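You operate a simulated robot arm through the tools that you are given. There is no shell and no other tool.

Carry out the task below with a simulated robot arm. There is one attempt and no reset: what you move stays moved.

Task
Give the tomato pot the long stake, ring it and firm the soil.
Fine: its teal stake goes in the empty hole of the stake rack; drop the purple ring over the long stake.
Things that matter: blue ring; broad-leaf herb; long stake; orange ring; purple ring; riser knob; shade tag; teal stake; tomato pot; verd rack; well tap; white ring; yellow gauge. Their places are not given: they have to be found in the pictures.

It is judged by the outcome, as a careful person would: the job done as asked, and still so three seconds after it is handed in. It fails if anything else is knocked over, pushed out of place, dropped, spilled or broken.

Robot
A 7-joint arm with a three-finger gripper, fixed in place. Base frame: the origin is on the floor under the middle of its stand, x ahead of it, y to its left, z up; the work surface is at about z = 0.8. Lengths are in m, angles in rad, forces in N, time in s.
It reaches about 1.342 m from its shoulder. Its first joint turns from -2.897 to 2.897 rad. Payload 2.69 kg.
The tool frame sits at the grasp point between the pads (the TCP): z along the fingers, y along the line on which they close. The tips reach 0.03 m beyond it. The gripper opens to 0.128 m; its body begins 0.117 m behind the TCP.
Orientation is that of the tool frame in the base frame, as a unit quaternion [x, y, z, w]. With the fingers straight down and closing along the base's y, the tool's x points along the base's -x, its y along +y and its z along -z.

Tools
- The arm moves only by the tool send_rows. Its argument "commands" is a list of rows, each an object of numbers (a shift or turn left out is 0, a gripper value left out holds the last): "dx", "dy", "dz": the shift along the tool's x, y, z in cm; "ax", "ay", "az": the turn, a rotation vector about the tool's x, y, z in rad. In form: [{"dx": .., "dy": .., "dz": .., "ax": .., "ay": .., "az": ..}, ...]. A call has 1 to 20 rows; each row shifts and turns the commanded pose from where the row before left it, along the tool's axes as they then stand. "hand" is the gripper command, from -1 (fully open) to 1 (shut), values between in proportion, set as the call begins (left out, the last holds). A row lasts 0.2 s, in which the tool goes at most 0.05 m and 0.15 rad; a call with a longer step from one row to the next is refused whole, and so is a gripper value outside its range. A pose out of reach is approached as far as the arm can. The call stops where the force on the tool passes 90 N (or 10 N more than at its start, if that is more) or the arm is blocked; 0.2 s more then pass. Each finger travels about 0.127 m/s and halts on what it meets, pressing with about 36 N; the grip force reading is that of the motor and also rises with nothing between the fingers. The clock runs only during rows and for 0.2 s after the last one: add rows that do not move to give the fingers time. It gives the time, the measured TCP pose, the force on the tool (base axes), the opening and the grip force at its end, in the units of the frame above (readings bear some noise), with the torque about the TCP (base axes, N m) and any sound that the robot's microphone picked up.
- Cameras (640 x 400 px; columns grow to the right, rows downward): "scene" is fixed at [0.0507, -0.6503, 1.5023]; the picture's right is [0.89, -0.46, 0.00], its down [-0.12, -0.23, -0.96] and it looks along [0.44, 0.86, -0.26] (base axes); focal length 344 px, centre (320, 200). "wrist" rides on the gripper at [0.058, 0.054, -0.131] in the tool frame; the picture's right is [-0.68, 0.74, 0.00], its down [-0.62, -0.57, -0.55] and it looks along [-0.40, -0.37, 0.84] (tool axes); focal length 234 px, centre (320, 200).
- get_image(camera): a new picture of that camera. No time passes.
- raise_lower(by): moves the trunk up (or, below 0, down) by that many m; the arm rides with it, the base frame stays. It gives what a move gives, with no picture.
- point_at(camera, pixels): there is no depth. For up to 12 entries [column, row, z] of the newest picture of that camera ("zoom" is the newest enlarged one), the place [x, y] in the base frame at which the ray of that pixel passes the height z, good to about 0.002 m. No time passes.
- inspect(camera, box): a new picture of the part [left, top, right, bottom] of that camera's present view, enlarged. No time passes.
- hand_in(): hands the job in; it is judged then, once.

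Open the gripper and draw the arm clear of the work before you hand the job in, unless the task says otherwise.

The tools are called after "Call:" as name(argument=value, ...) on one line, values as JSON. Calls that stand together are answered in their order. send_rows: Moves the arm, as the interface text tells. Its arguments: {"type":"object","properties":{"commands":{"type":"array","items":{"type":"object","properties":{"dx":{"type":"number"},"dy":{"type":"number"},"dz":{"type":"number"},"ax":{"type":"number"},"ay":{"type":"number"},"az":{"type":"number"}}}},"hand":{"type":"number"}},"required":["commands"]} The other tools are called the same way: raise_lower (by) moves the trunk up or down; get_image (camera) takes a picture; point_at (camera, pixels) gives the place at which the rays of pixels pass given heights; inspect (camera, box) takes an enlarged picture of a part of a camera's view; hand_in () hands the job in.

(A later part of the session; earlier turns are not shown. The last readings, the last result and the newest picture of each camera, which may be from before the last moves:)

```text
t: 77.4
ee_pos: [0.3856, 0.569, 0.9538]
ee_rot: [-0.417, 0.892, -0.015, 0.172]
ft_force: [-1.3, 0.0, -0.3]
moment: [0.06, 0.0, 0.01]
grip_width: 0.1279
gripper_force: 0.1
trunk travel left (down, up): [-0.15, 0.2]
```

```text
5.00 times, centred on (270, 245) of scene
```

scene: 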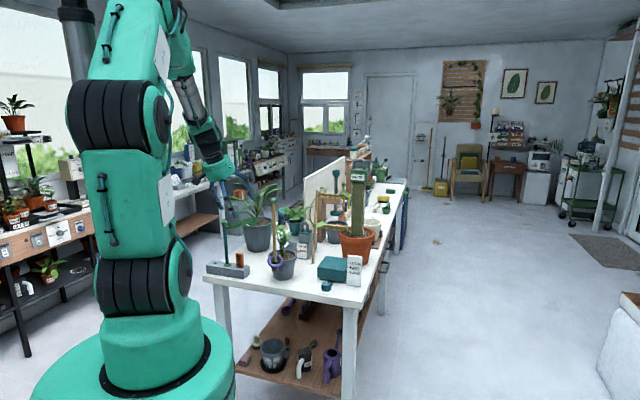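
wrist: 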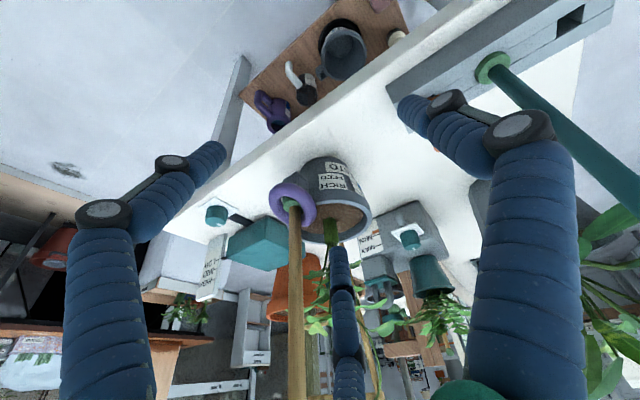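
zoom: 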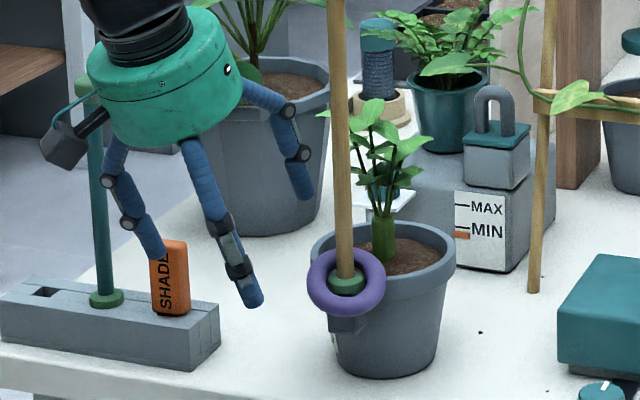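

Clearances look good: ring, stake and leaves are left of the finger. I advance the remaining half.

Call:
send_rows(commands=[{"dx": -0.925, "dy": -0.535, "dz": 1.45}, {"dx": -0.925, "dy": -0.535, "dz": 1.45}, {}, {}])

Call:
inspect(camera="wrist", box=[260, 150, 400, 330])

Call:
inspect(camera="scene", box=[245, 215, 305, 280])

```text
t: 78.4
ee_pos: [0.4127, 0.5784, 0.9329]
ee_rot: [-0.417, 0.892, -0.015, 0.174]
ft_force: [0.7, 0.5, 0.2]
moment: [-0.01, -0.02, 0.0]
grip_width: 0.1283
gripper_force: 0.1
trunk travel left (down, up): [-0.15, 0.2]
```

```text
2.22 times, centred on (330, 240) of wrist
```

zoom: 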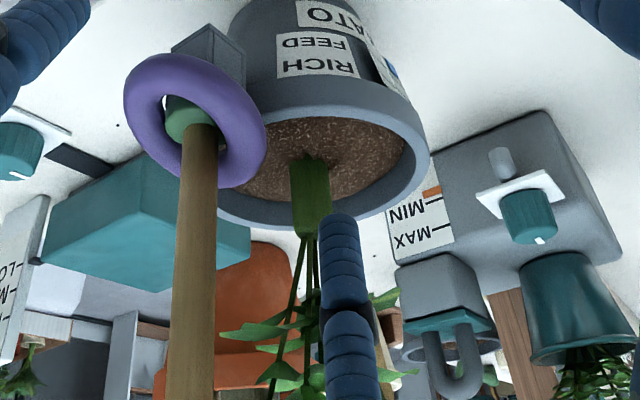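

```text
6.15 times, centred on (275, 248) of scene
```

zoom: 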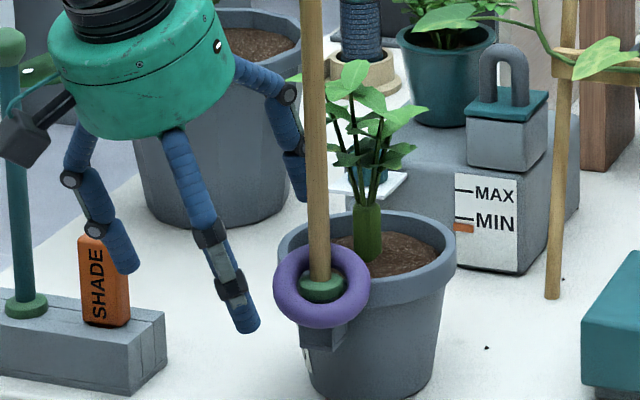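

The fingertip is above the near-side soil, between rim and stem sleeve. I lower it 3 cm with a 5 mm inward shift, and check.

Call:
send_rows(commands=[{"dx": 0.17, "dy": 0.1, "dz": 1.0}, {"dx": 0.17, "dy": 0.1, "dz": 1.0}, {"dx": 0.16, "dy": 0.09, "dz": 0.98}, {}, {}])

Call:
inspect(camera="wrist", box=[260, 150, 400, 330])

Call:
inspect(camera="scene", box=[245, 215, 305, 280])

```text
t: 79.6
ee_pos: [0.4153, 0.5801, 0.9039]
ee_rot: [-0.418, 0.892, -0.015, 0.173]
ft_force: [-0.2, 0.1, -0.1]
moment: [0.0, -0.02, 0.02]
grip_width: 0.1281
gripper_force: 0.0
trunk travel left (down, up): [-0.15, 0.2]
```

```text
2.22 times, centred on (330, 240) of wrist
```

zoom: 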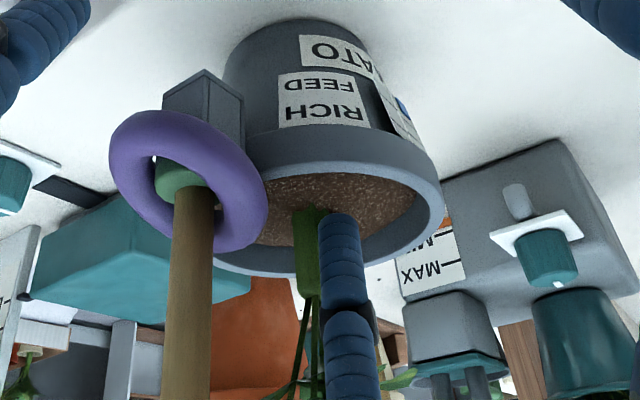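

```text
6.15 times, centred on (275, 248) of scene
```

zoom: 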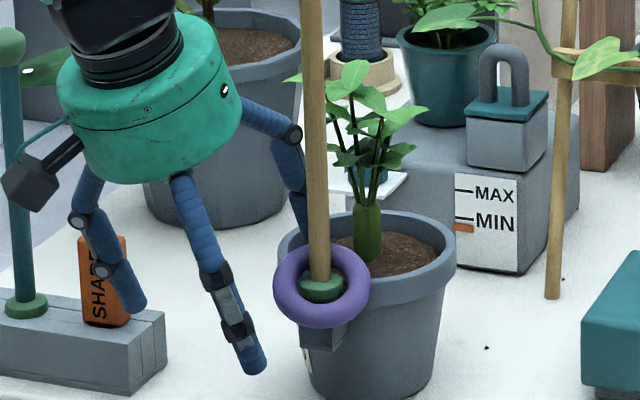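

The tip is now inside the rim above the soil. I go down in 4 mm steps until I feel the soil.

Call:
send_rows(commands=[{"dx": 0.118, "dy": 0.068, "dz": 0.376}, {"dx": 0.118, "dy": 0.068, "dz": 0.376}, {"dx": 0.089, "dy": 0.051, "dz": 0.282}, {}])

Call:
inspect(camera="wrist", box=[280, 180, 400, 300])

```text
t: 80.6
ee_pos: [0.4169, 0.5798, 0.8916]
ee_rot: [-0.417, 0.892, -0.015, 0.173]
ft_force: [-0.1, -0.7, 0.5]
moment: [0.03, 0.04, 0.03]
grip_width: 0.1279
gripper_force: 0.1
trunk travel left (down, up): [-0.15, 0.2]
```

```text
3.33 times, centred on (340, 240) of wrist
```

zoom: 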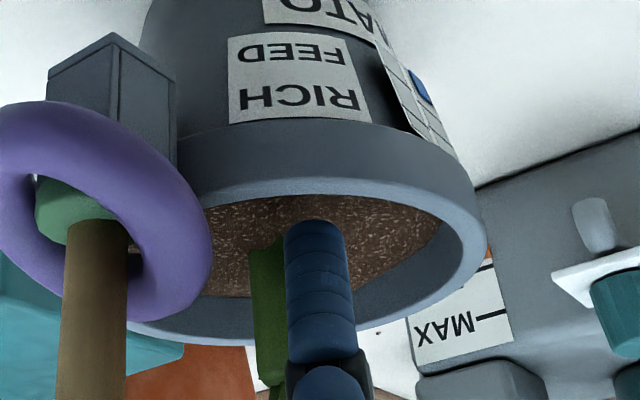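

The tip is just above the soil, next to the stem sleeve. I continue in 2 mm steps and watch the force.

Call:
send_rows(commands=[{"dx": 0.059, "dy": 0.034, "dz": 0.188}, {"dx": 0.059, "dy": 0.034, "dz": 0.188}, {"dx": 0.059, "dy": 0.034, "dz": 0.188}, {}])

Call:
inspect(camera="wrist", box=[280, 180, 400, 300])

```text
t: 81.6
ee_pos: [0.417, 0.5792, 0.8847]
ee_rot: [-0.417, 0.892, -0.015, 0.173]
ft_force: [0.0, 0.3, -1.1]
moment: [-0.02, 0.04, -0.01]
grip_width: 0.1279
gripper_force: 0.0
trunk travel left (down, up): [-0.15, 0.2]
```

```text
3.33 times, centred on (340, 240) of wrist
```

zoom: 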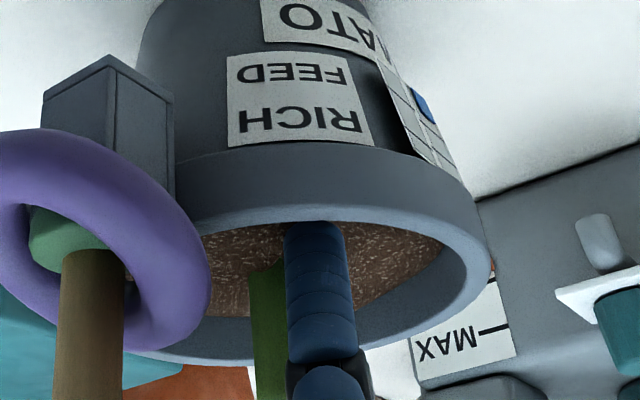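

No contact yet. I continue another 8 mm in 2 mm steps; the call stops early if something blocks.

Call:
send_rows(commands=[{"dx": 0.059, "dy": 0.034, "dz": 0.188}, {"dx": 0.059, "dy": 0.034, "dz": 0.188}, {"dx": 0.059, "dy": 0.034, "dz": 0.188}, {}])

Call:
inspect(camera="wrist", box=[280, 180, 400, 300])

Call:
inspect(camera="scene", box=[245, 215, 305, 280])

```text
t: 82.6
ee_pos: [0.4178, 0.5806, 0.88]
ee_rot: [-0.417, 0.892, -0.015, 0.172]
ft_force: [0.3, -0.5, 0.8]
moment: [0.01, -0.01, 0.03]
grip_width: 0.1277
gripper_force: 0.2
trunk travel left (down, up): [-0.15, 0.2]
```

```text
3.33 times, centred on (340, 240) of wrist
```

zoom: 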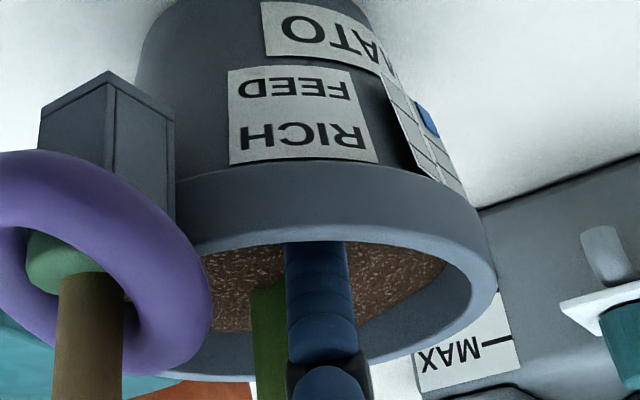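

```text
6.15 times, centred on (275, 248) of scene
```

zoom: 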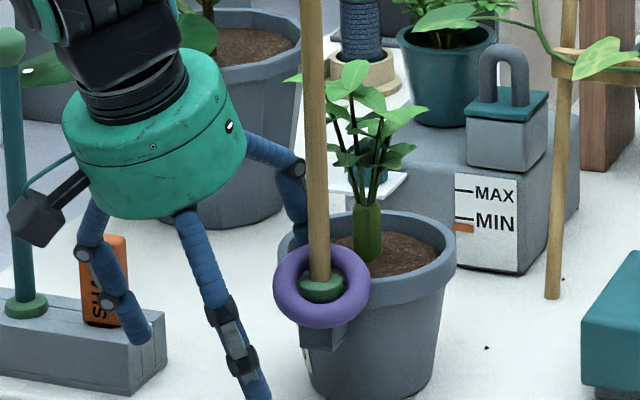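

Still no contact; the tip is hidden behind the near rim. I keep lowering in 2 mm steps.

Call:
send_rows(commands=[{"dx": 0.059, "dy": 0.034, "dz": 0.188}, {"dx": 0.059, "dy": 0.034, "dz": 0.188}, {}])

Call:
send_rows(commands=[{"dx": 0.059, "dy": 0.034, "dz": 0.188}, {"dx": 0.059, "dy": 0.034, "dz": 0.188}, {}])

Call:
inspect(camera="wrist", box=[260, 180, 420, 340])

```text
t: 83.4
ee_pos: [0.4184, 0.5805, 0.8749]
ee_rot: [-0.417, 0.892, -0.014, 0.173]
ft_force: [-0.6, -0.7, -0.3]
moment: [-0.03, -0.02, -0.01]
grip_width: 0.128
gripper_force: 0.0
trunk travel left (down, up): [-0.15, 0.2]
```

```text
t: 84.2
ee_pos: [0.4187, 0.5801, 0.8743]
ee_rot: [-0.417, 0.892, -0.014, 0.175]
ft_force: [-1.4, -1.3, 10.7]
moment: [0.25, -0.83, -0.05]
grip_width: 0.1281
gripper_force: 0.1
trunk travel left (down, up): [-0.15, 0.2]
```

```text
2.50 times, centred on (340, 260) of wrist
```

zoom: 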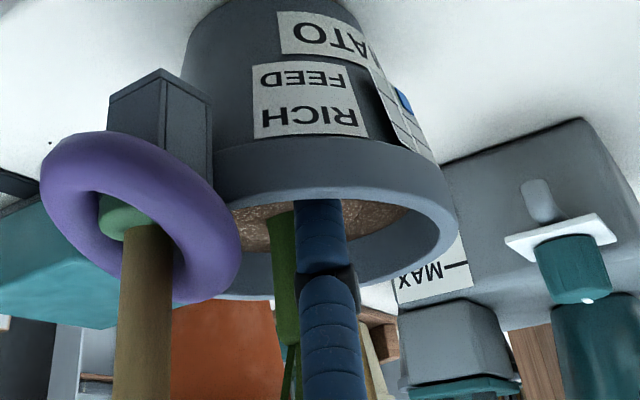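

Contact: 10.7 N upward, and the moment puts it at the fingertip, about (0.496, 0.604), on the soil. I press in a further 2 mm and hold.

Call:
send_rows(commands=[{"dx": 0.03, "dy": 0.017, "dz": 0.094}, {"dx": 0.03, "dy": 0.017, "dz": 0.094}, {}, {}, {}])

Call:
inspect(camera="scene", box=[255, 225, 305, 280])

Call:
inspect(camera="wrist", box=[280, 180, 400, 300])

```text
t: 85.4
ee_pos: [0.4181, 0.5795, 0.8712]
ee_rot: [-0.417, 0.892, -0.014, 0.174]
ft_force: [-4.9, 3.7, 18.6]
moment: [0.37, -1.28, 0.4]
grip_width: 0.1297
gripper_force: 0.1
trunk travel left (down, up): [-0.15, 0.2]
```

```text
7.27 times, centred on (280, 252) of scene
```

zoom: 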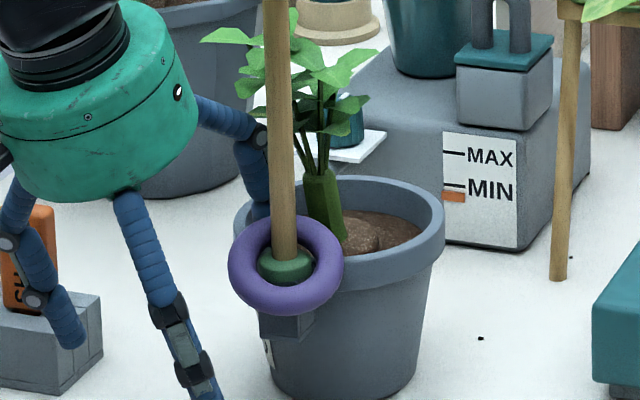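

```text
3.33 times, centred on (340, 240) of wrist
```

zoom: 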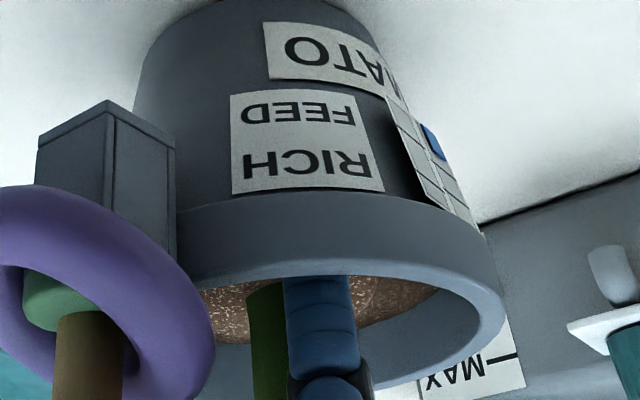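

The scene zoom shows the seedling leaning and a clod rising behind it: the plant's root plug is loose and tips when pressed on one side. I lift off at once and look.

Call:
send_rows(commands=[{"dx": -0.059, "dy": -0.034, "dz": -0.188}, {"dx": -0.118, "dy": -0.068, "dz": -0.376}, {"dx": -0.148, "dy": -0.085, "dz": -0.47}, {"dx": -0.148, "dy": -0.085, "dz": -0.47}, {}, {}])

Call:
inspect(camera="scene", box=[255, 225, 305, 280])

Call:
inspect(camera="wrist", box=[260, 150, 400, 330])

```text
t: 86.8
ee_pos: [0.4184, 0.5786, 0.8859]
ee_rot: [-0.417, 0.892, -0.014, 0.173]
ft_force: [0.1, 0.6, -0.5]
moment: [-0.01, 0.03, 0.02]
grip_width: 0.1281
gripper_force: 0.0
trunk travel left (down, up): [-0.15, 0.2]
```

```text
7.27 times, centred on (280, 252) of scene
```

zoom: 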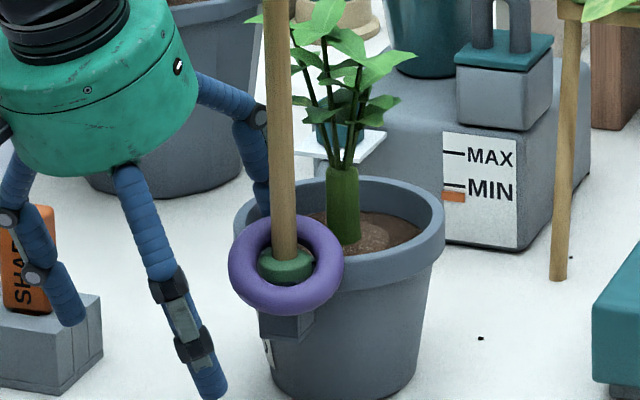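

```text
2.22 times, centred on (330, 240) of wrist
```

zoom: 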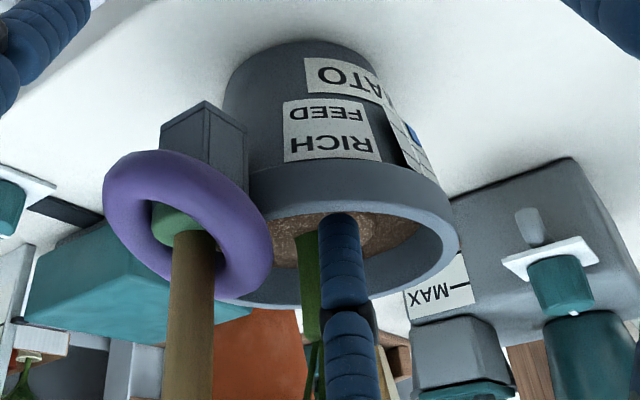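

On release the seedling stands upright again. I withdraw the finger the way it came to get a clear view of the soil.

Call:
send_rows(commands=[{"dx": -0.3, "dy": -0.17, "dz": -0.94}, {"dx": -0.3, "dy": -0.17, "dz": -0.94}, {"dx": -0.3, "dy": -0.17, "dz": -0.94}, {"dx": 0.925, "dy": 0.535, "dz": -1.45}, {"dx": 0.925, "dy": 0.535, "dz": -1.45}, {"dx": 0.925, "dy": 0.535, "dz": -1.45}, {"dx": 0.925, "dy": 0.535, "dz": -1.45}, {}])

Call:
inspect(camera="scene", box=[265, 230, 300, 270])

Call:
get_image(camera="wrist")

Call:
inspect(camera="wrist", box=[280, 150, 380, 250])

```text
t: 88.6
ee_pos: [0.3618, 0.5605, 0.9533]
ee_rot: [-0.417, 0.892, -0.015, 0.173]
ft_force: [0.2, 0.0, -0.2]
moment: [0.02, -0.02, 0.01]
grip_width: 0.1282
gripper_force: 0.0
trunk travel left (down, up): [-0.15, 0.2]
```

```text
10.00 times, centred on (282, 250) of scene
```

zoom: 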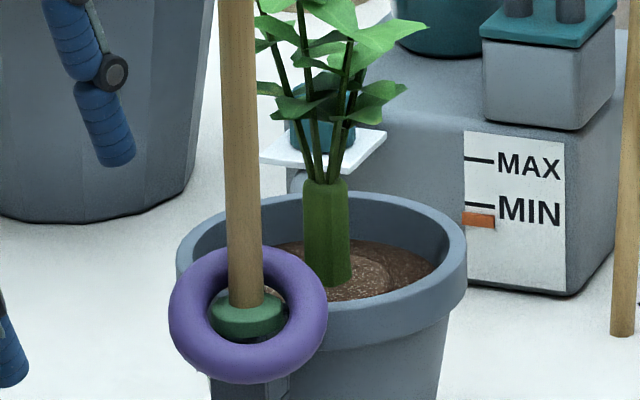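

```text
taken
```

wrist: 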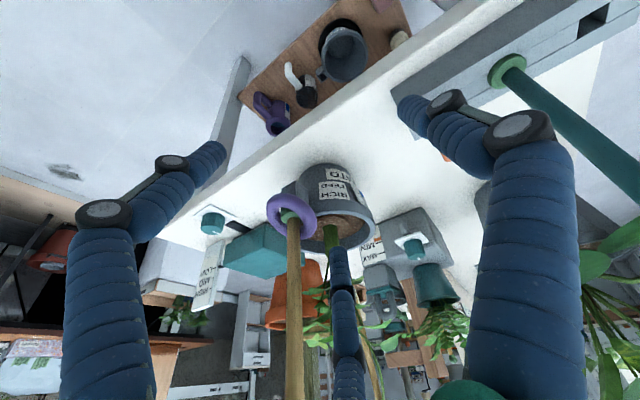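

```text
4.00 times, centred on (330, 200) of wrist
```

zoom: 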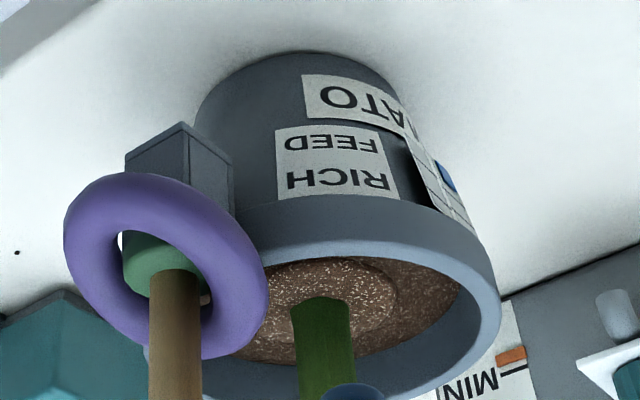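

A round plug around the stem now shows in the soil. I rise, straighten the tool and look at the pot from above to see what state it is in.

Call:
send_rows(commands=[{"dx": -1.333, "dy": -0.77, "dz": -4.23}, {"dx": -1.333, "dy": -0.77, "dz": -4.23}, {"dx": -1.333, "dy": -0.77, "dz": -4.23}, {"dx": -1.333, "dy": -0.77, "dz": -4.23}, {"dx": -1.333, "dy": -0.77, "dz": -4.23}, {"dx": -1.333, "dy": -0.77, "dz": -4.23}, {"dx": -1.333, "dy": -0.77, "dz": -4.23}, {"ax": -0.058, "ay": 0.1008}, {"ax": -0.058, "ay": 0.1008}, {"ax": -0.058, "ay": 0.1008}, {}, {}])

Call:
get_image(camera="wrist")

```text
t: 91.2
ee_pos: [0.3624, 0.5587, 1.271]
ee_rot: [-0.423, 0.906, 0.0, 0.0]
ft_force: [-0.4, 0.4, -1.0]
moment: [0.01, -0.06, 0.0]
grip_width: 0.128
gripper_force: 0.0
trunk travel left (down, up): [-0.15, 0.2]
```

```text
taken
```

wrist: 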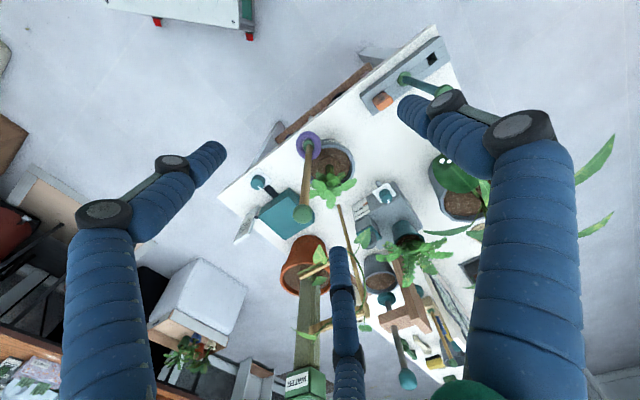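

Call:
inspect(camera="wrist", box=[295, 125, 365, 215])

Call:
inspect(camera="scene", box=[268, 225, 300, 265])

```text
4.44 times, centred on (330, 170) of wrist
```

zoom: 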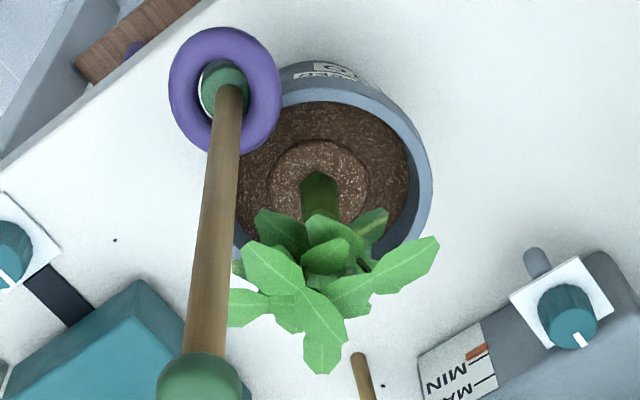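

```text
10.00 times, centred on (284, 245) of scene
```

zoom: 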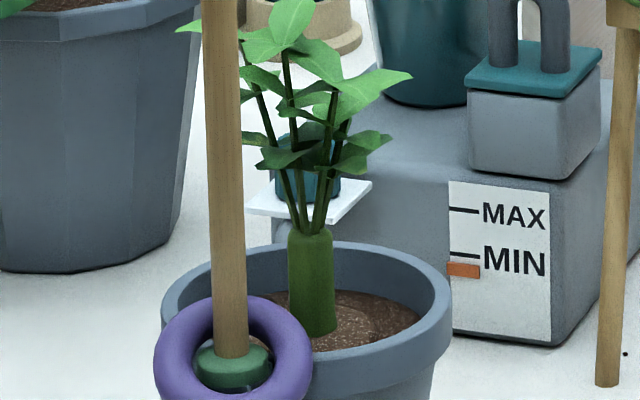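

From above I see a darker, lower ring of soil around a lighter root plug: the loose soil has gone down. I zoom harder to judge whether it is even.

Call:
inspect(camera="scene", box=[274, 244, 300, 264])

Call:
inspect(camera="wrist", box=[310, 138, 350, 178])

```text
16.00 times, centred on (287, 254) of scene
```

zoom: 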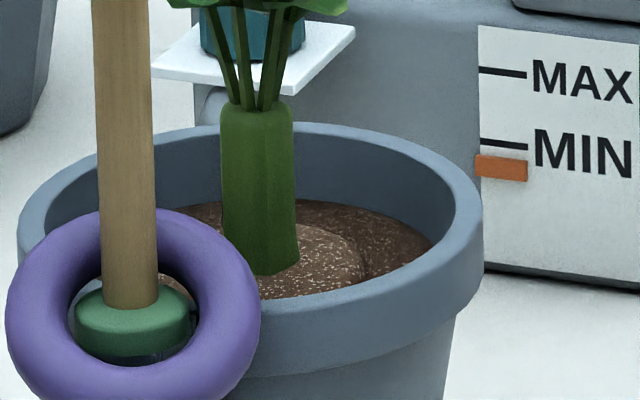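

```text
10.00 times, centred on (330, 158) of wrist
```

zoom: 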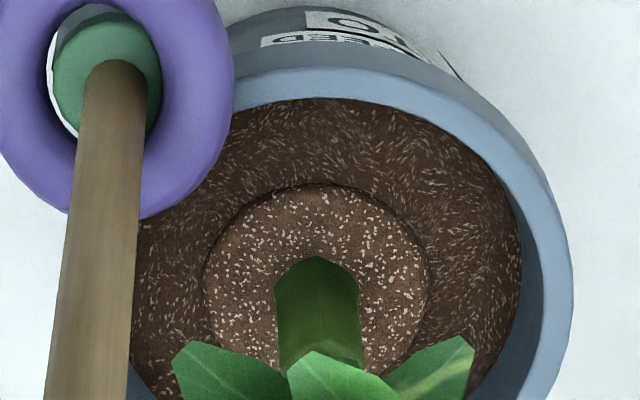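

The loose soil went down unevenly against the root plug's edge: my tip stood half on the plug. I repeat the press 16 mm further out, on the soil band between plug and rim, approaching by the same route.

Call:
send_rows(commands=[{"ax": 0.058, "ay": -0.1008}, {"ax": 0.058, "ay": -0.1008}, {"ax": 0.058, "ay": -0.1008}, {"dx": 1.1, "dy": 1.05, "dz": -0.54}, {"dx": 1.333, "dy": 0.77, "dz": 4.23}, {"dx": 1.333, "dy": 0.77, "dz": 4.23}, {"dx": 1.333, "dy": 0.77, "dz": 4.23}, {"dx": 1.333, "dy": 0.77, "dz": 4.23}, {"dx": 1.333, "dy": 0.77, "dz": 4.23}, {"dx": 1.333, "dy": 0.77, "dz": 4.23}, {"dx": 1.333, "dy": 0.77, "dz": 4.23}, {}, {}])

Call:
inspect(camera="wrist", box=[270, 140, 400, 280])

Call:
inspect(camera="scene", box=[225, 200, 305, 285])

```text
t: 94.0
ee_pos: [0.348, 0.5539, 0.9545]
ee_rot: [-0.417, 0.892, -0.015, 0.173]
ft_force: [-0.1, 0.4, -0.1]
moment: [-0.03, 0.01, -0.03]
grip_width: 0.1278
gripper_force: 0.0
trunk travel left (down, up): [-0.15, 0.2]
```

```text
2.86 times, centred on (335, 210) of wrist
```

zoom: 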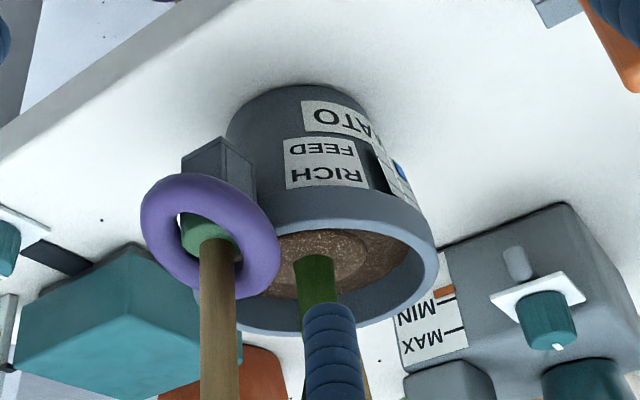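

```text
4.71 times, centred on (265, 242) of scene
```

zoom: 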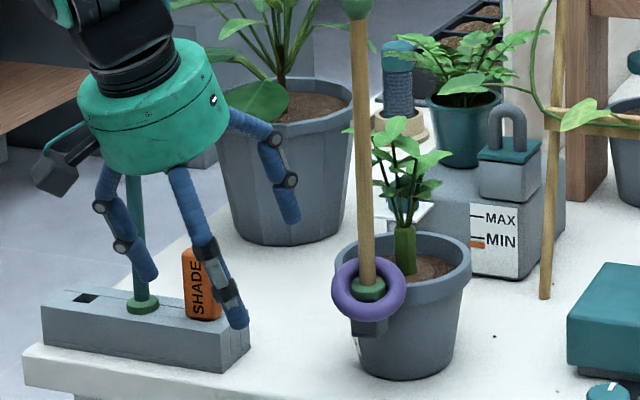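

The finger is back outside the rim and the plug is clearly visible. I move in over the near soil band.

Call:
send_rows(commands=[{"dx": -0.925, "dy": -0.535, "dz": 1.45}, {"dx": -0.925, "dy": -0.535, "dz": 1.45}, {"dx": -0.925, "dy": -0.535, "dz": 1.45}, {"dx": -0.925, "dy": -0.535, "dz": 1.45}, {}, {}])

Call:
inspect(camera="wrist", box=[270, 170, 400, 310])

Call:
inspect(camera="scene", box=[245, 215, 305, 280])

```text
t: 95.4
ee_pos: [0.4012, 0.5763, 0.9147]
ee_rot: [-0.417, 0.892, -0.015, 0.173]
ft_force: [0.4, -1.3, 0.1]
moment: [0.03, -0.02, 0.03]
grip_width: 0.1281
gripper_force: 0.1
trunk travel left (down, up): [-0.15, 0.2]
```

```text
2.86 times, centred on (335, 240) of wrist
```

zoom: 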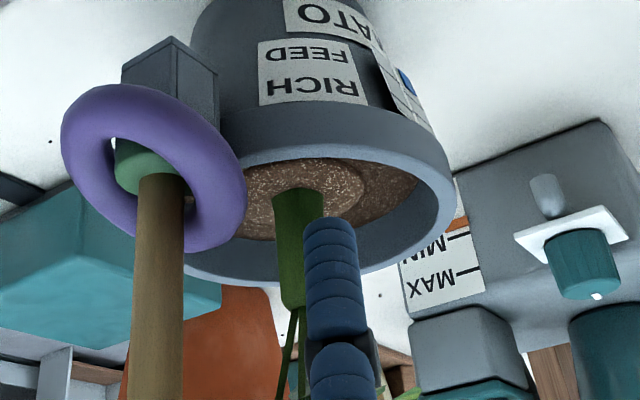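

```text
6.15 times, centred on (275, 248) of scene
```

zoom: 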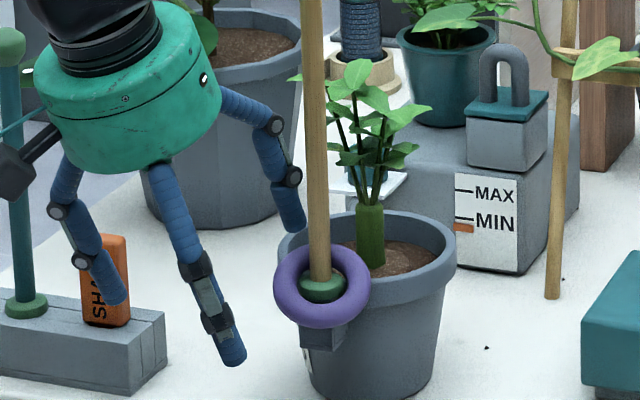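

The tip at (294,232) in the scene zoom is just inside the near-left rim. I shift 3 mm inward while lowering 1.5 cm, then check.

Call:
send_rows(commands=[{"dx": 0.095, "dy": 0.05, "dz": 0.76}, {"dx": 0.095, "dy": 0.05, "dz": 0.76}, {}, {}])

Call:
inspect(camera="wrist", box=[290, 190, 390, 290])

Call:
inspect(camera="scene", box=[258, 235, 298, 275])

```text
t: 96.4
ee_pos: [0.4051, 0.5783, 0.9012]
ee_rot: [-0.417, 0.892, -0.015, 0.173]
ft_force: [-0.5, 0.6, -0.4]
moment: [-0.02, 0.01, -0.01]
grip_width: 0.128
gripper_force: 0.0
trunk travel left (down, up): [-0.15, 0.2]
```

```text
4.00 times, centred on (340, 240) of wrist
```

zoom: 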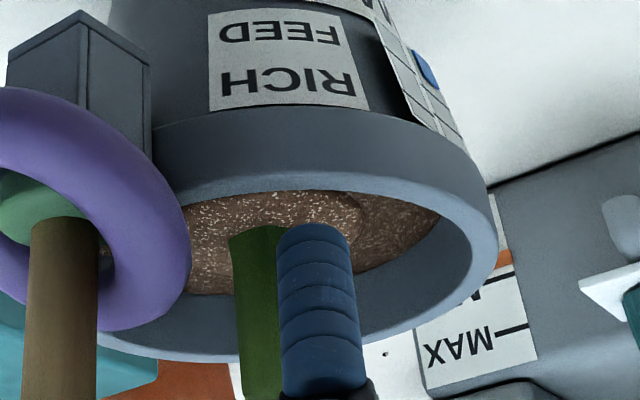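

```text
10.00 times, centred on (278, 255) of scene
```

zoom: 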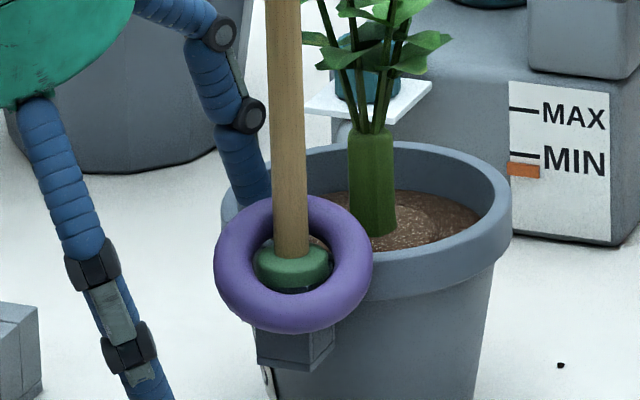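

The finger now passes inside the rim. I lower in small steps with force checks.

Call:
send_rows(commands=[{"dx": 0.089, "dy": 0.051, "dz": 0.282}, {"dx": 0.089, "dy": 0.051, "dz": 0.282}, {"dx": 0.089, "dy": 0.051, "dz": 0.282}, {}])

Call:
send_rows(commands=[{"dx": 0.059, "dy": 0.034, "dz": 0.188}, {"dx": 0.059, "dy": 0.034, "dz": 0.188}, {"dx": 0.059, "dy": 0.034, "dz": 0.188}, {}])

Call:
inspect(camera="scene", box=[258, 235, 298, 275])

Call:
inspect(camera="wrist", box=[290, 190, 390, 290])

```text
t: 97.4
ee_pos: [0.405, 0.5793, 0.8924]
ee_rot: [-0.417, 0.892, -0.014, 0.173]
ft_force: [0.8, -0.6, 6.2]
moment: [0.13, -0.35, -0.03]
grip_width: 0.1282
gripper_force: 0.1
trunk travel left (down, up): [-0.15, 0.2]
```

```text
t: 98.4
ee_pos: [0.406, 0.5784, 0.8859]
ee_rot: [-0.417, 0.892, -0.015, 0.173]
ft_force: [-0.6, 1.3, 6.4]
moment: [0.18, -0.29, 0.12]
grip_width: 0.1288
gripper_force: 0.0
trunk travel left (down, up): [-0.15, 0.2]
```

```text
10.00 times, centred on (278, 255) of scene
```

zoom: 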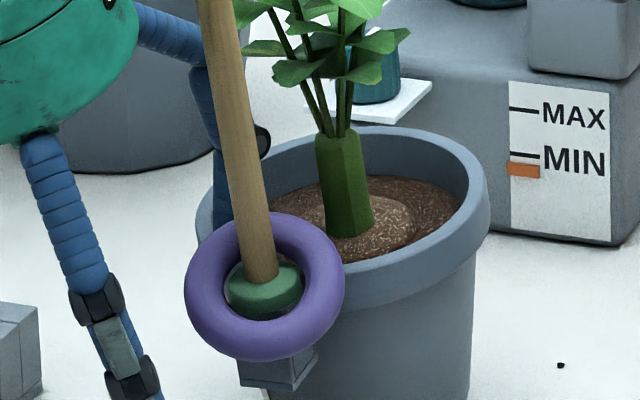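

```text
4.00 times, centred on (340, 240) of wrist
```

zoom: 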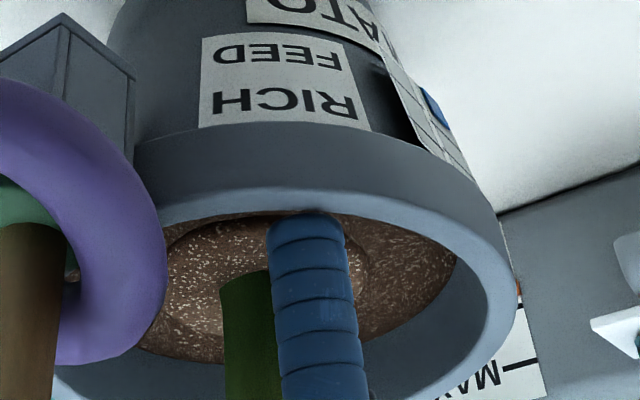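

The pot is tipping toward the finger: the finger is resting on the rim, not the soil. I back off upward slowly at once so the pot settles back.

Call:
send_rows(commands=[{"dx": -0.059, "dy": -0.034, "dz": -0.188}, {"dx": -0.059, "dy": -0.034, "dz": -0.188}, {"dx": -0.059, "dy": -0.034, "dz": -0.188}, {"dx": -0.059, "dy": -0.034, "dz": -0.188}, {"dx": -0.059, "dy": -0.034, "dz": -0.188}, {"dx": -0.059, "dy": -0.034, "dz": -0.188}, {"dx": -0.059, "dy": -0.034, "dz": -0.188}, {"dx": -0.059, "dy": -0.034, "dz": -0.188}, {}, {}])

Call:
inspect(camera="scene", box=[258, 235, 298, 275])

Call:
inspect(camera="wrist", box=[290, 190, 390, 290])

```text
t: 100.6
ee_pos: [0.4033, 0.5784, 0.9015]
ee_rot: [-0.417, 0.892, -0.015, 0.173]
ft_force: [-0.3, -0.2, -0.3]
moment: [-0.01, -0.01, 0.0]
grip_width: 0.1279
gripper_force: 0.0
trunk travel left (down, up): [-0.15, 0.2]
```

```text
10.00 times, centred on (278, 255) of scene
```

zoom: 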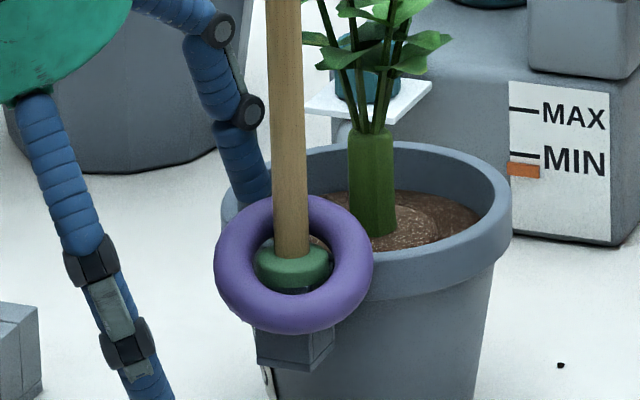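

```text
4.00 times, centred on (340, 240) of wrist
```

zoom: 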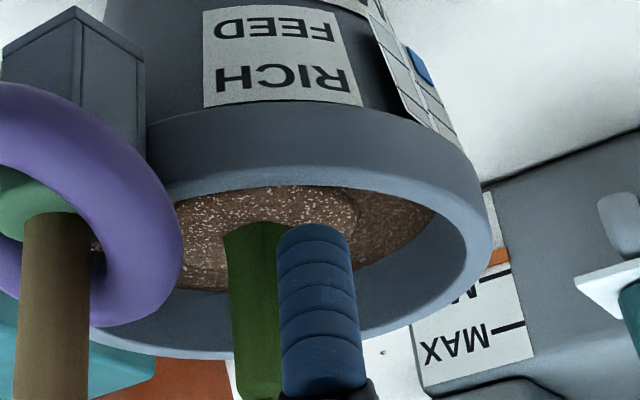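

The pot has settled back exactly upright. I withdraw, then reduce the tilt to 8° and turn 12° so the finger stands nearly vertical and can fit the soil band between rim and plug.

Call:
send_rows(commands=[{"dx": -0.59, "dy": -0.34, "dz": -1.88}, {"dx": -0.59, "dy": -0.34, "dz": -1.88}, {"dx": 0.925, "dy": 0.535, "dz": -1.45}, {"dx": 0.925, "dy": 0.535, "dz": -1.45}, {"dx": 0.925, "dy": 0.535, "dz": -1.45}, {"dx": 0.925, "dy": 0.535, "dz": -1.45}, {"ax": -0.0524, "ay": 0.0907}, {"ax": -0.0524, "ay": 0.0907}, {"ax": 0.0126, "ay": 0.0073, "az": 0.1037}, {"ax": 0.0126, "ay": 0.0073, "az": 0.1037}, {}, {}])

Call:
inspect(camera="wrist", box=[260, 100, 400, 270])

Call:
inspect(camera="scene", box=[225, 195, 305, 285])

```text
t: 103.2
ee_pos: [0.3496, 0.5599, 0.9821]
ee_rot: [-0.325, 0.943, -0.014, 0.068]
ft_force: [0.1, -0.3, -0.4]
moment: [-0.02, -0.01, -0.01]
grip_width: 0.1278
gripper_force: 0.0
trunk travel left (down, up): [-0.15, 0.2]
```

```text
2.35 times, centred on (330, 185) of wrist
```

zoom: 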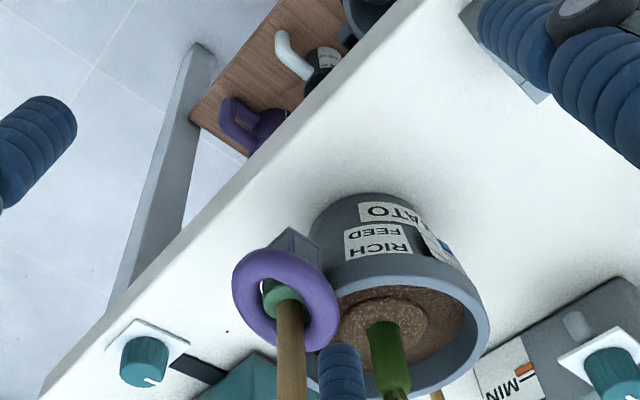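

```text
4.44 times, centred on (265, 240) of scene
```

zoom: 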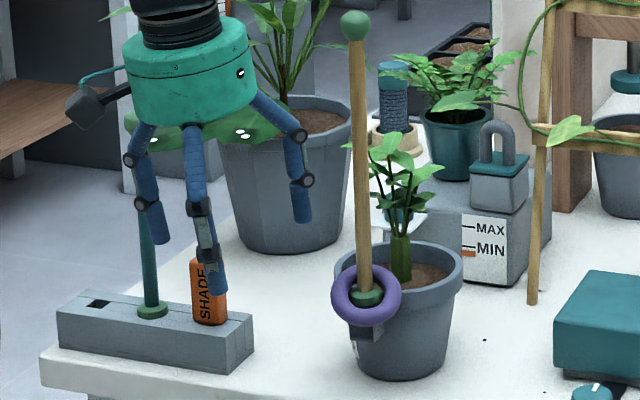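

The finger is now nearly vertical. I move to the waiting point on the new line and then in over the band, stopping about 3 cm above the soil.

Call:
send_rows(commands=[{"dx": -1.59, "dy": 1.92, "dz": 1.67}, {"dx": -1.168, "dy": -0.673, "dz": 1.2}, {"dx": -1.168, "dy": -0.673, "dz": 1.2}, {"dx": -1.168, "dy": -0.673, "dz": 1.2}, {"dx": -1.168, "dy": -0.673, "dz": 1.2}, {}, {}])

Call:
inspect(camera="wrist", box=[280, 150, 400, 280])

Call:
inspect(camera="scene", box=[250, 225, 300, 275])

```text
t: 104.8
ee_pos: [0.4085, 0.5939, 0.9255]
ee_rot: [-0.326, 0.943, -0.013, 0.069]
ft_force: [0.0, 0.7, 0.6]
moment: [0.03, -0.05, 0.02]
grip_width: 0.1283
gripper_force: 0.2
trunk travel left (down, up): [-0.15, 0.2]
```

```text
3.08 times, centred on (340, 215) of wrist
```

zoom: 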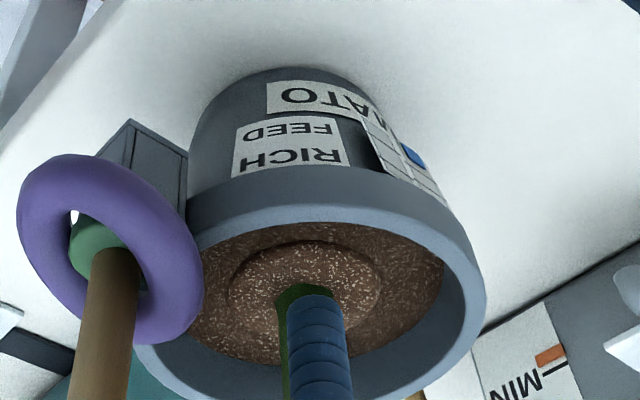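

```text
8.00 times, centred on (275, 250) of scene
```

zoom: 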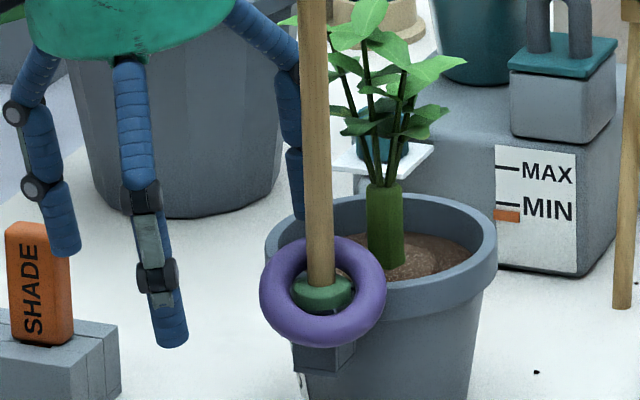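

The view shows plug, soil band and rim clearly. By my estimate the finger must shift 5 mm outward to stand in the band, so I do that while lowering to rim height and compare tip and rim there.

Call:
send_rows(commands=[{"dx": 0.32, "dy": 0.185, "dz": 0.8}, {"dx": 0.32, "dy": 0.185, "dz": 0.81}, {}, {}])

Call:
inspect(camera="wrist", box=[290, 180, 390, 280])

Call:
inspect(camera="scene", box=[258, 235, 298, 275])

```text
t: 105.8
ee_pos: [0.4047, 0.5935, 0.9094]
ee_rot: [-0.326, 0.943, -0.013, 0.068]
ft_force: [0.9, -0.6, 0.0]
moment: [0.0, 0.0, -0.02]
grip_width: 0.1282
gripper_force: 0.0
trunk travel left (down, up): [-0.15, 0.2]
```

```text
4.00 times, centred on (340, 230) of wrist
```

zoom: 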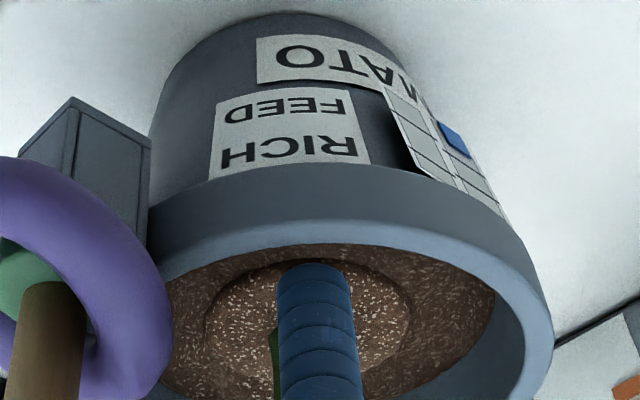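

```text
10.00 times, centred on (278, 255) of scene
```

zoom: 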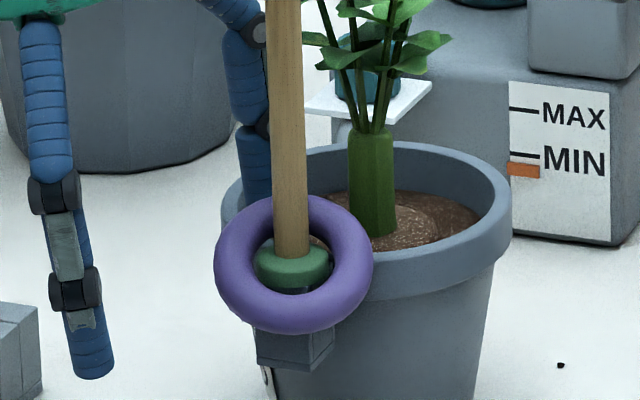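

The tip end is about 4-5 mm inside the rim's inner edge at rim height. I lower in 3 mm steps, checking force each time; early contact would mean the rim.

Call:
send_rows(commands=[{"dx": 0.036, "dy": 0.021, "dz": 0.297}, {"dx": 0.036, "dy": 0.021, "dz": 0.297}, {}])

Call:
inspect(camera="wrist", box=[290, 180, 390, 280])

```text
t: 106.6
ee_pos: [0.4053, 0.5931, 0.9014]
ee_rot: [-0.327, 0.943, -0.012, 0.068]
ft_force: [-0.1, -0.2, 0.2]
moment: [-0.03, 0.03, -0.04]
grip_width: 0.1279
gripper_force: 0.0
trunk travel left (down, up): [-0.15, 0.2]
```

```text
4.00 times, centred on (340, 230) of wrist
```

zoom: 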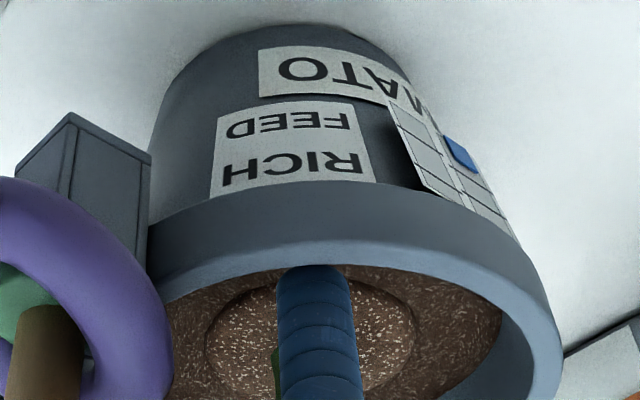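

No contact, and the pot is still. I go on, 3 mm at a time.

Call:
send_rows(commands=[{"dx": 0.036, "dy": 0.021, "dz": 0.297}, {}])

Call:
send_rows(commands=[{"dx": 0.036, "dy": 0.021, "dz": 0.297}, {}])

Call:
inspect(camera="scene", box=[258, 235, 298, 275])

Call:
inspect(camera="wrist", box=[290, 180, 390, 280])

```text
t: 107.2
ee_pos: [0.4055, 0.5931, 0.9005]
ee_rot: [-0.326, 0.943, -0.013, 0.069]
ft_force: [-0.2, 0.0, 0.5]
moment: [0.0, 0.01, 0.01]
grip_width: 0.1281
gripper_force: 0.1
trunk travel left (down, up): [-0.15, 0.2]
```

```text
t: 107.8
ee_pos: [0.4044, 0.5923, 0.8973]
ee_rot: [-0.326, 0.943, -0.013, 0.068]
ft_force: [0.6, 0.5, -0.5]
moment: [0.01, -0.02, 0.02]
grip_width: 0.1281
gripper_force: 0.0
trunk travel left (down, up): [-0.15, 0.2]
```

```text
10.00 times, centred on (278, 255) of scene
```

zoom: 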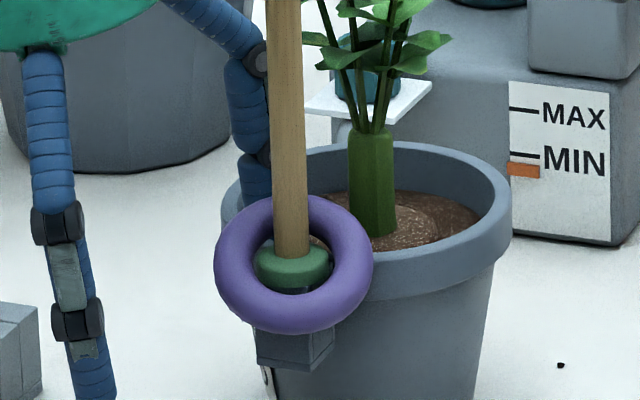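

```text
4.00 times, centred on (340, 230) of wrist
```

zoom: 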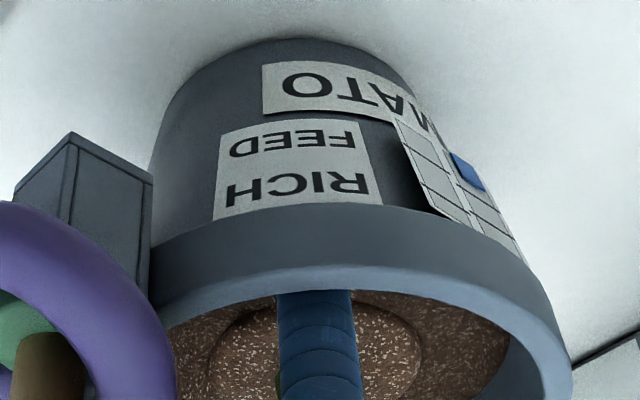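

The tip is inside the rim without touching it. I continue in 2 mm steps toward the soil.

Call:
send_rows(commands=[{"dx": 0.024, "dy": 0.014, "dz": 0.198}, {"dx": 0.024, "dy": 0.014, "dz": 0.198}, {}])

Call:
send_rows(commands=[{"dx": 0.024, "dy": 0.014, "dz": 0.198}, {}])

Call:
send_rows(commands=[{"dx": 0.024, "dy": 0.014, "dz": 0.198}, {}])

Call:
inspect(camera="scene", box=[258, 235, 298, 275])

```text
t: 108.6
ee_pos: [0.4056, 0.5928, 0.8933]
ee_rot: [-0.326, 0.943, -0.013, 0.069]
ft_force: [-0.4, 0.1, 0.5]
moment: [-0.01, 0.01, 0.01]
grip_width: 0.1279
gripper_force: 0.0
trunk travel left (down, up): [-0.15, 0.2]
```

```text
t: 109.2
ee_pos: [0.4049, 0.5928, 0.8897]
ee_rot: [-0.326, 0.943, -0.013, 0.068]
ft_force: [-0.3, -0.2, -0.8]
moment: [0.0, 0.03, -0.01]
grip_width: 0.1279
gripper_force: 0.1
trunk travel left (down, up): [-0.15, 0.2]
```

```text
t: 109.8
ee_pos: [0.4053, 0.5924, 0.8886]
ee_rot: [-0.325, 0.943, -0.013, 0.069]
ft_force: [0.0, -0.6, 0.3]
moment: [0.0, 0.02, -0.02]
grip_width: 0.1277
gripper_force: 0.1
trunk travel left (down, up): [-0.15, 0.2]
```

```text
10.00 times, centred on (278, 255) of scene
```

zoom: 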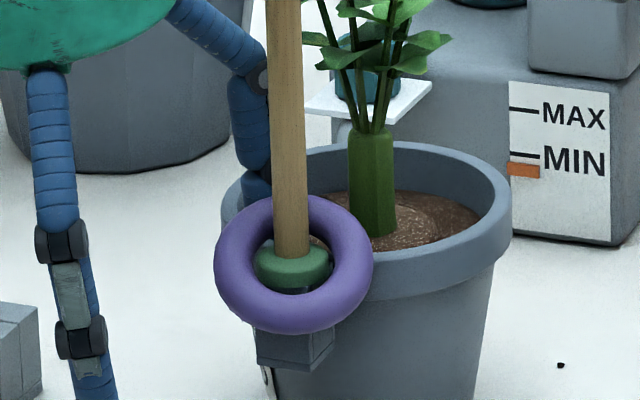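

Still free. I continue, 2 mm each.

Call:
send_rows(commands=[{"dx": 0.024, "dy": 0.014, "dz": 0.198}, {}])

Call:
send_rows(commands=[{"dx": 0.024, "dy": 0.014, "dz": 0.198}, {}])

Call:
send_rows(commands=[{"dx": 0.024, "dy": 0.014, "dz": 0.198}, {}])

Call:
inspect(camera="scene", box=[258, 235, 298, 275])

Call:
inspect(camera="wrist", box=[290, 180, 390, 280])

```text
t: 110.4
ee_pos: [0.4056, 0.5929, 0.8862]
ee_rot: [-0.326, 0.943, -0.013, 0.069]
ft_force: [1.0, 0.6, 0.7]
moment: [0.0, -0.06, 0.02]
grip_width: 0.1278
gripper_force: 0.1
trunk travel left (down, up): [-0.15, 0.2]
```

```text
t: 111.0
ee_pos: [0.4047, 0.5906, 0.885]
ee_rot: [-0.326, 0.943, -0.014, 0.067]
ft_force: [-0.1, -0.8, -1.0]
moment: [0.01, 0.0, 0.02]
grip_width: 0.1276
gripper_force: 0.1
trunk travel left (down, up): [-0.15, 0.2]
```

```text
t: 111.6
ee_pos: [0.4055, 0.5929, 0.8833]
ee_rot: [-0.325, 0.943, -0.013, 0.068]
ft_force: [1.5, 0.7, 0.7]
moment: [-0.02, -0.05, -0.04]
grip_width: 0.1281
gripper_force: 0.1
trunk travel left (down, up): [-0.15, 0.2]
```

```text
10.00 times, centred on (278, 255) of scene
```

zoom: 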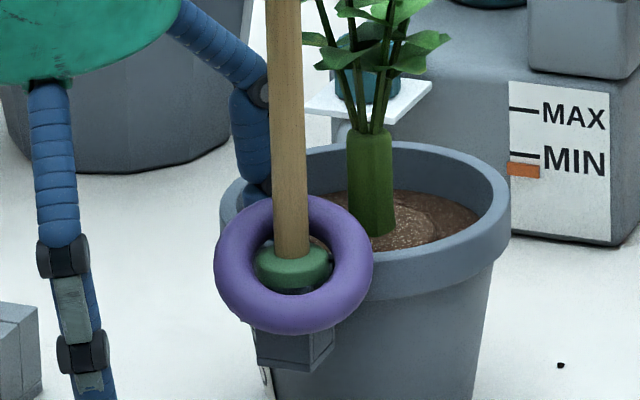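

```text
4.00 times, centred on (340, 230) of wrist
```

zoom: 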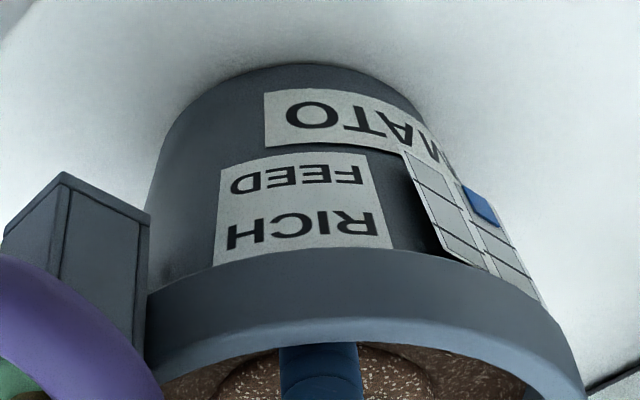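

Force is still near zero. I lower 2 mm more at a time and watch the pot.

Call:
send_rows(commands=[{"dx": 0.024, "dy": 0.014, "dz": 0.198}, {}])

Call:
send_rows(commands=[{"dx": 0.024, "dy": 0.014, "dz": 0.198}, {}])

Call:
inspect(camera="scene", box=[258, 235, 298, 275])

```text
t: 112.2
ee_pos: [0.4056, 0.5913, 0.8816]
ee_rot: [-0.326, 0.943, -0.012, 0.069]
ft_force: [0.7, -0.2, 0.6]
moment: [0.04, -0.04, 0.01]
grip_width: 0.1281
gripper_force: 0.0
trunk travel left (down, up): [-0.15, 0.2]
```

```text
t: 112.8
ee_pos: [0.4065, 0.5917, 0.8784]
ee_rot: [-0.325, 0.943, -0.014, 0.069]
ft_force: [-0.4, 0.0, 0.8]
moment: [0.0, -0.04, -0.01]
grip_width: 0.1281
gripper_force: 0.0
trunk travel left (down, up): [-0.15, 0.2]
```

```text
10.00 times, centred on (278, 255) of scene
```

zoom: 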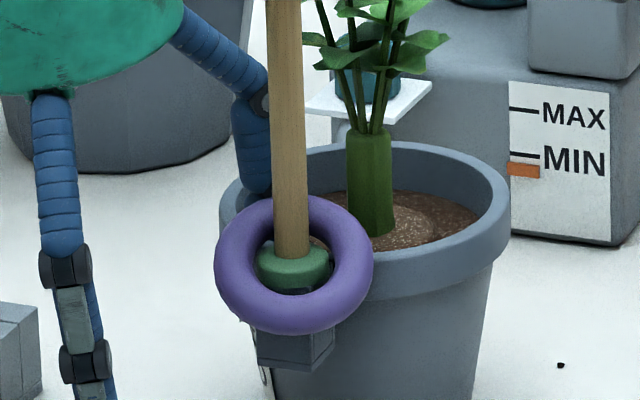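

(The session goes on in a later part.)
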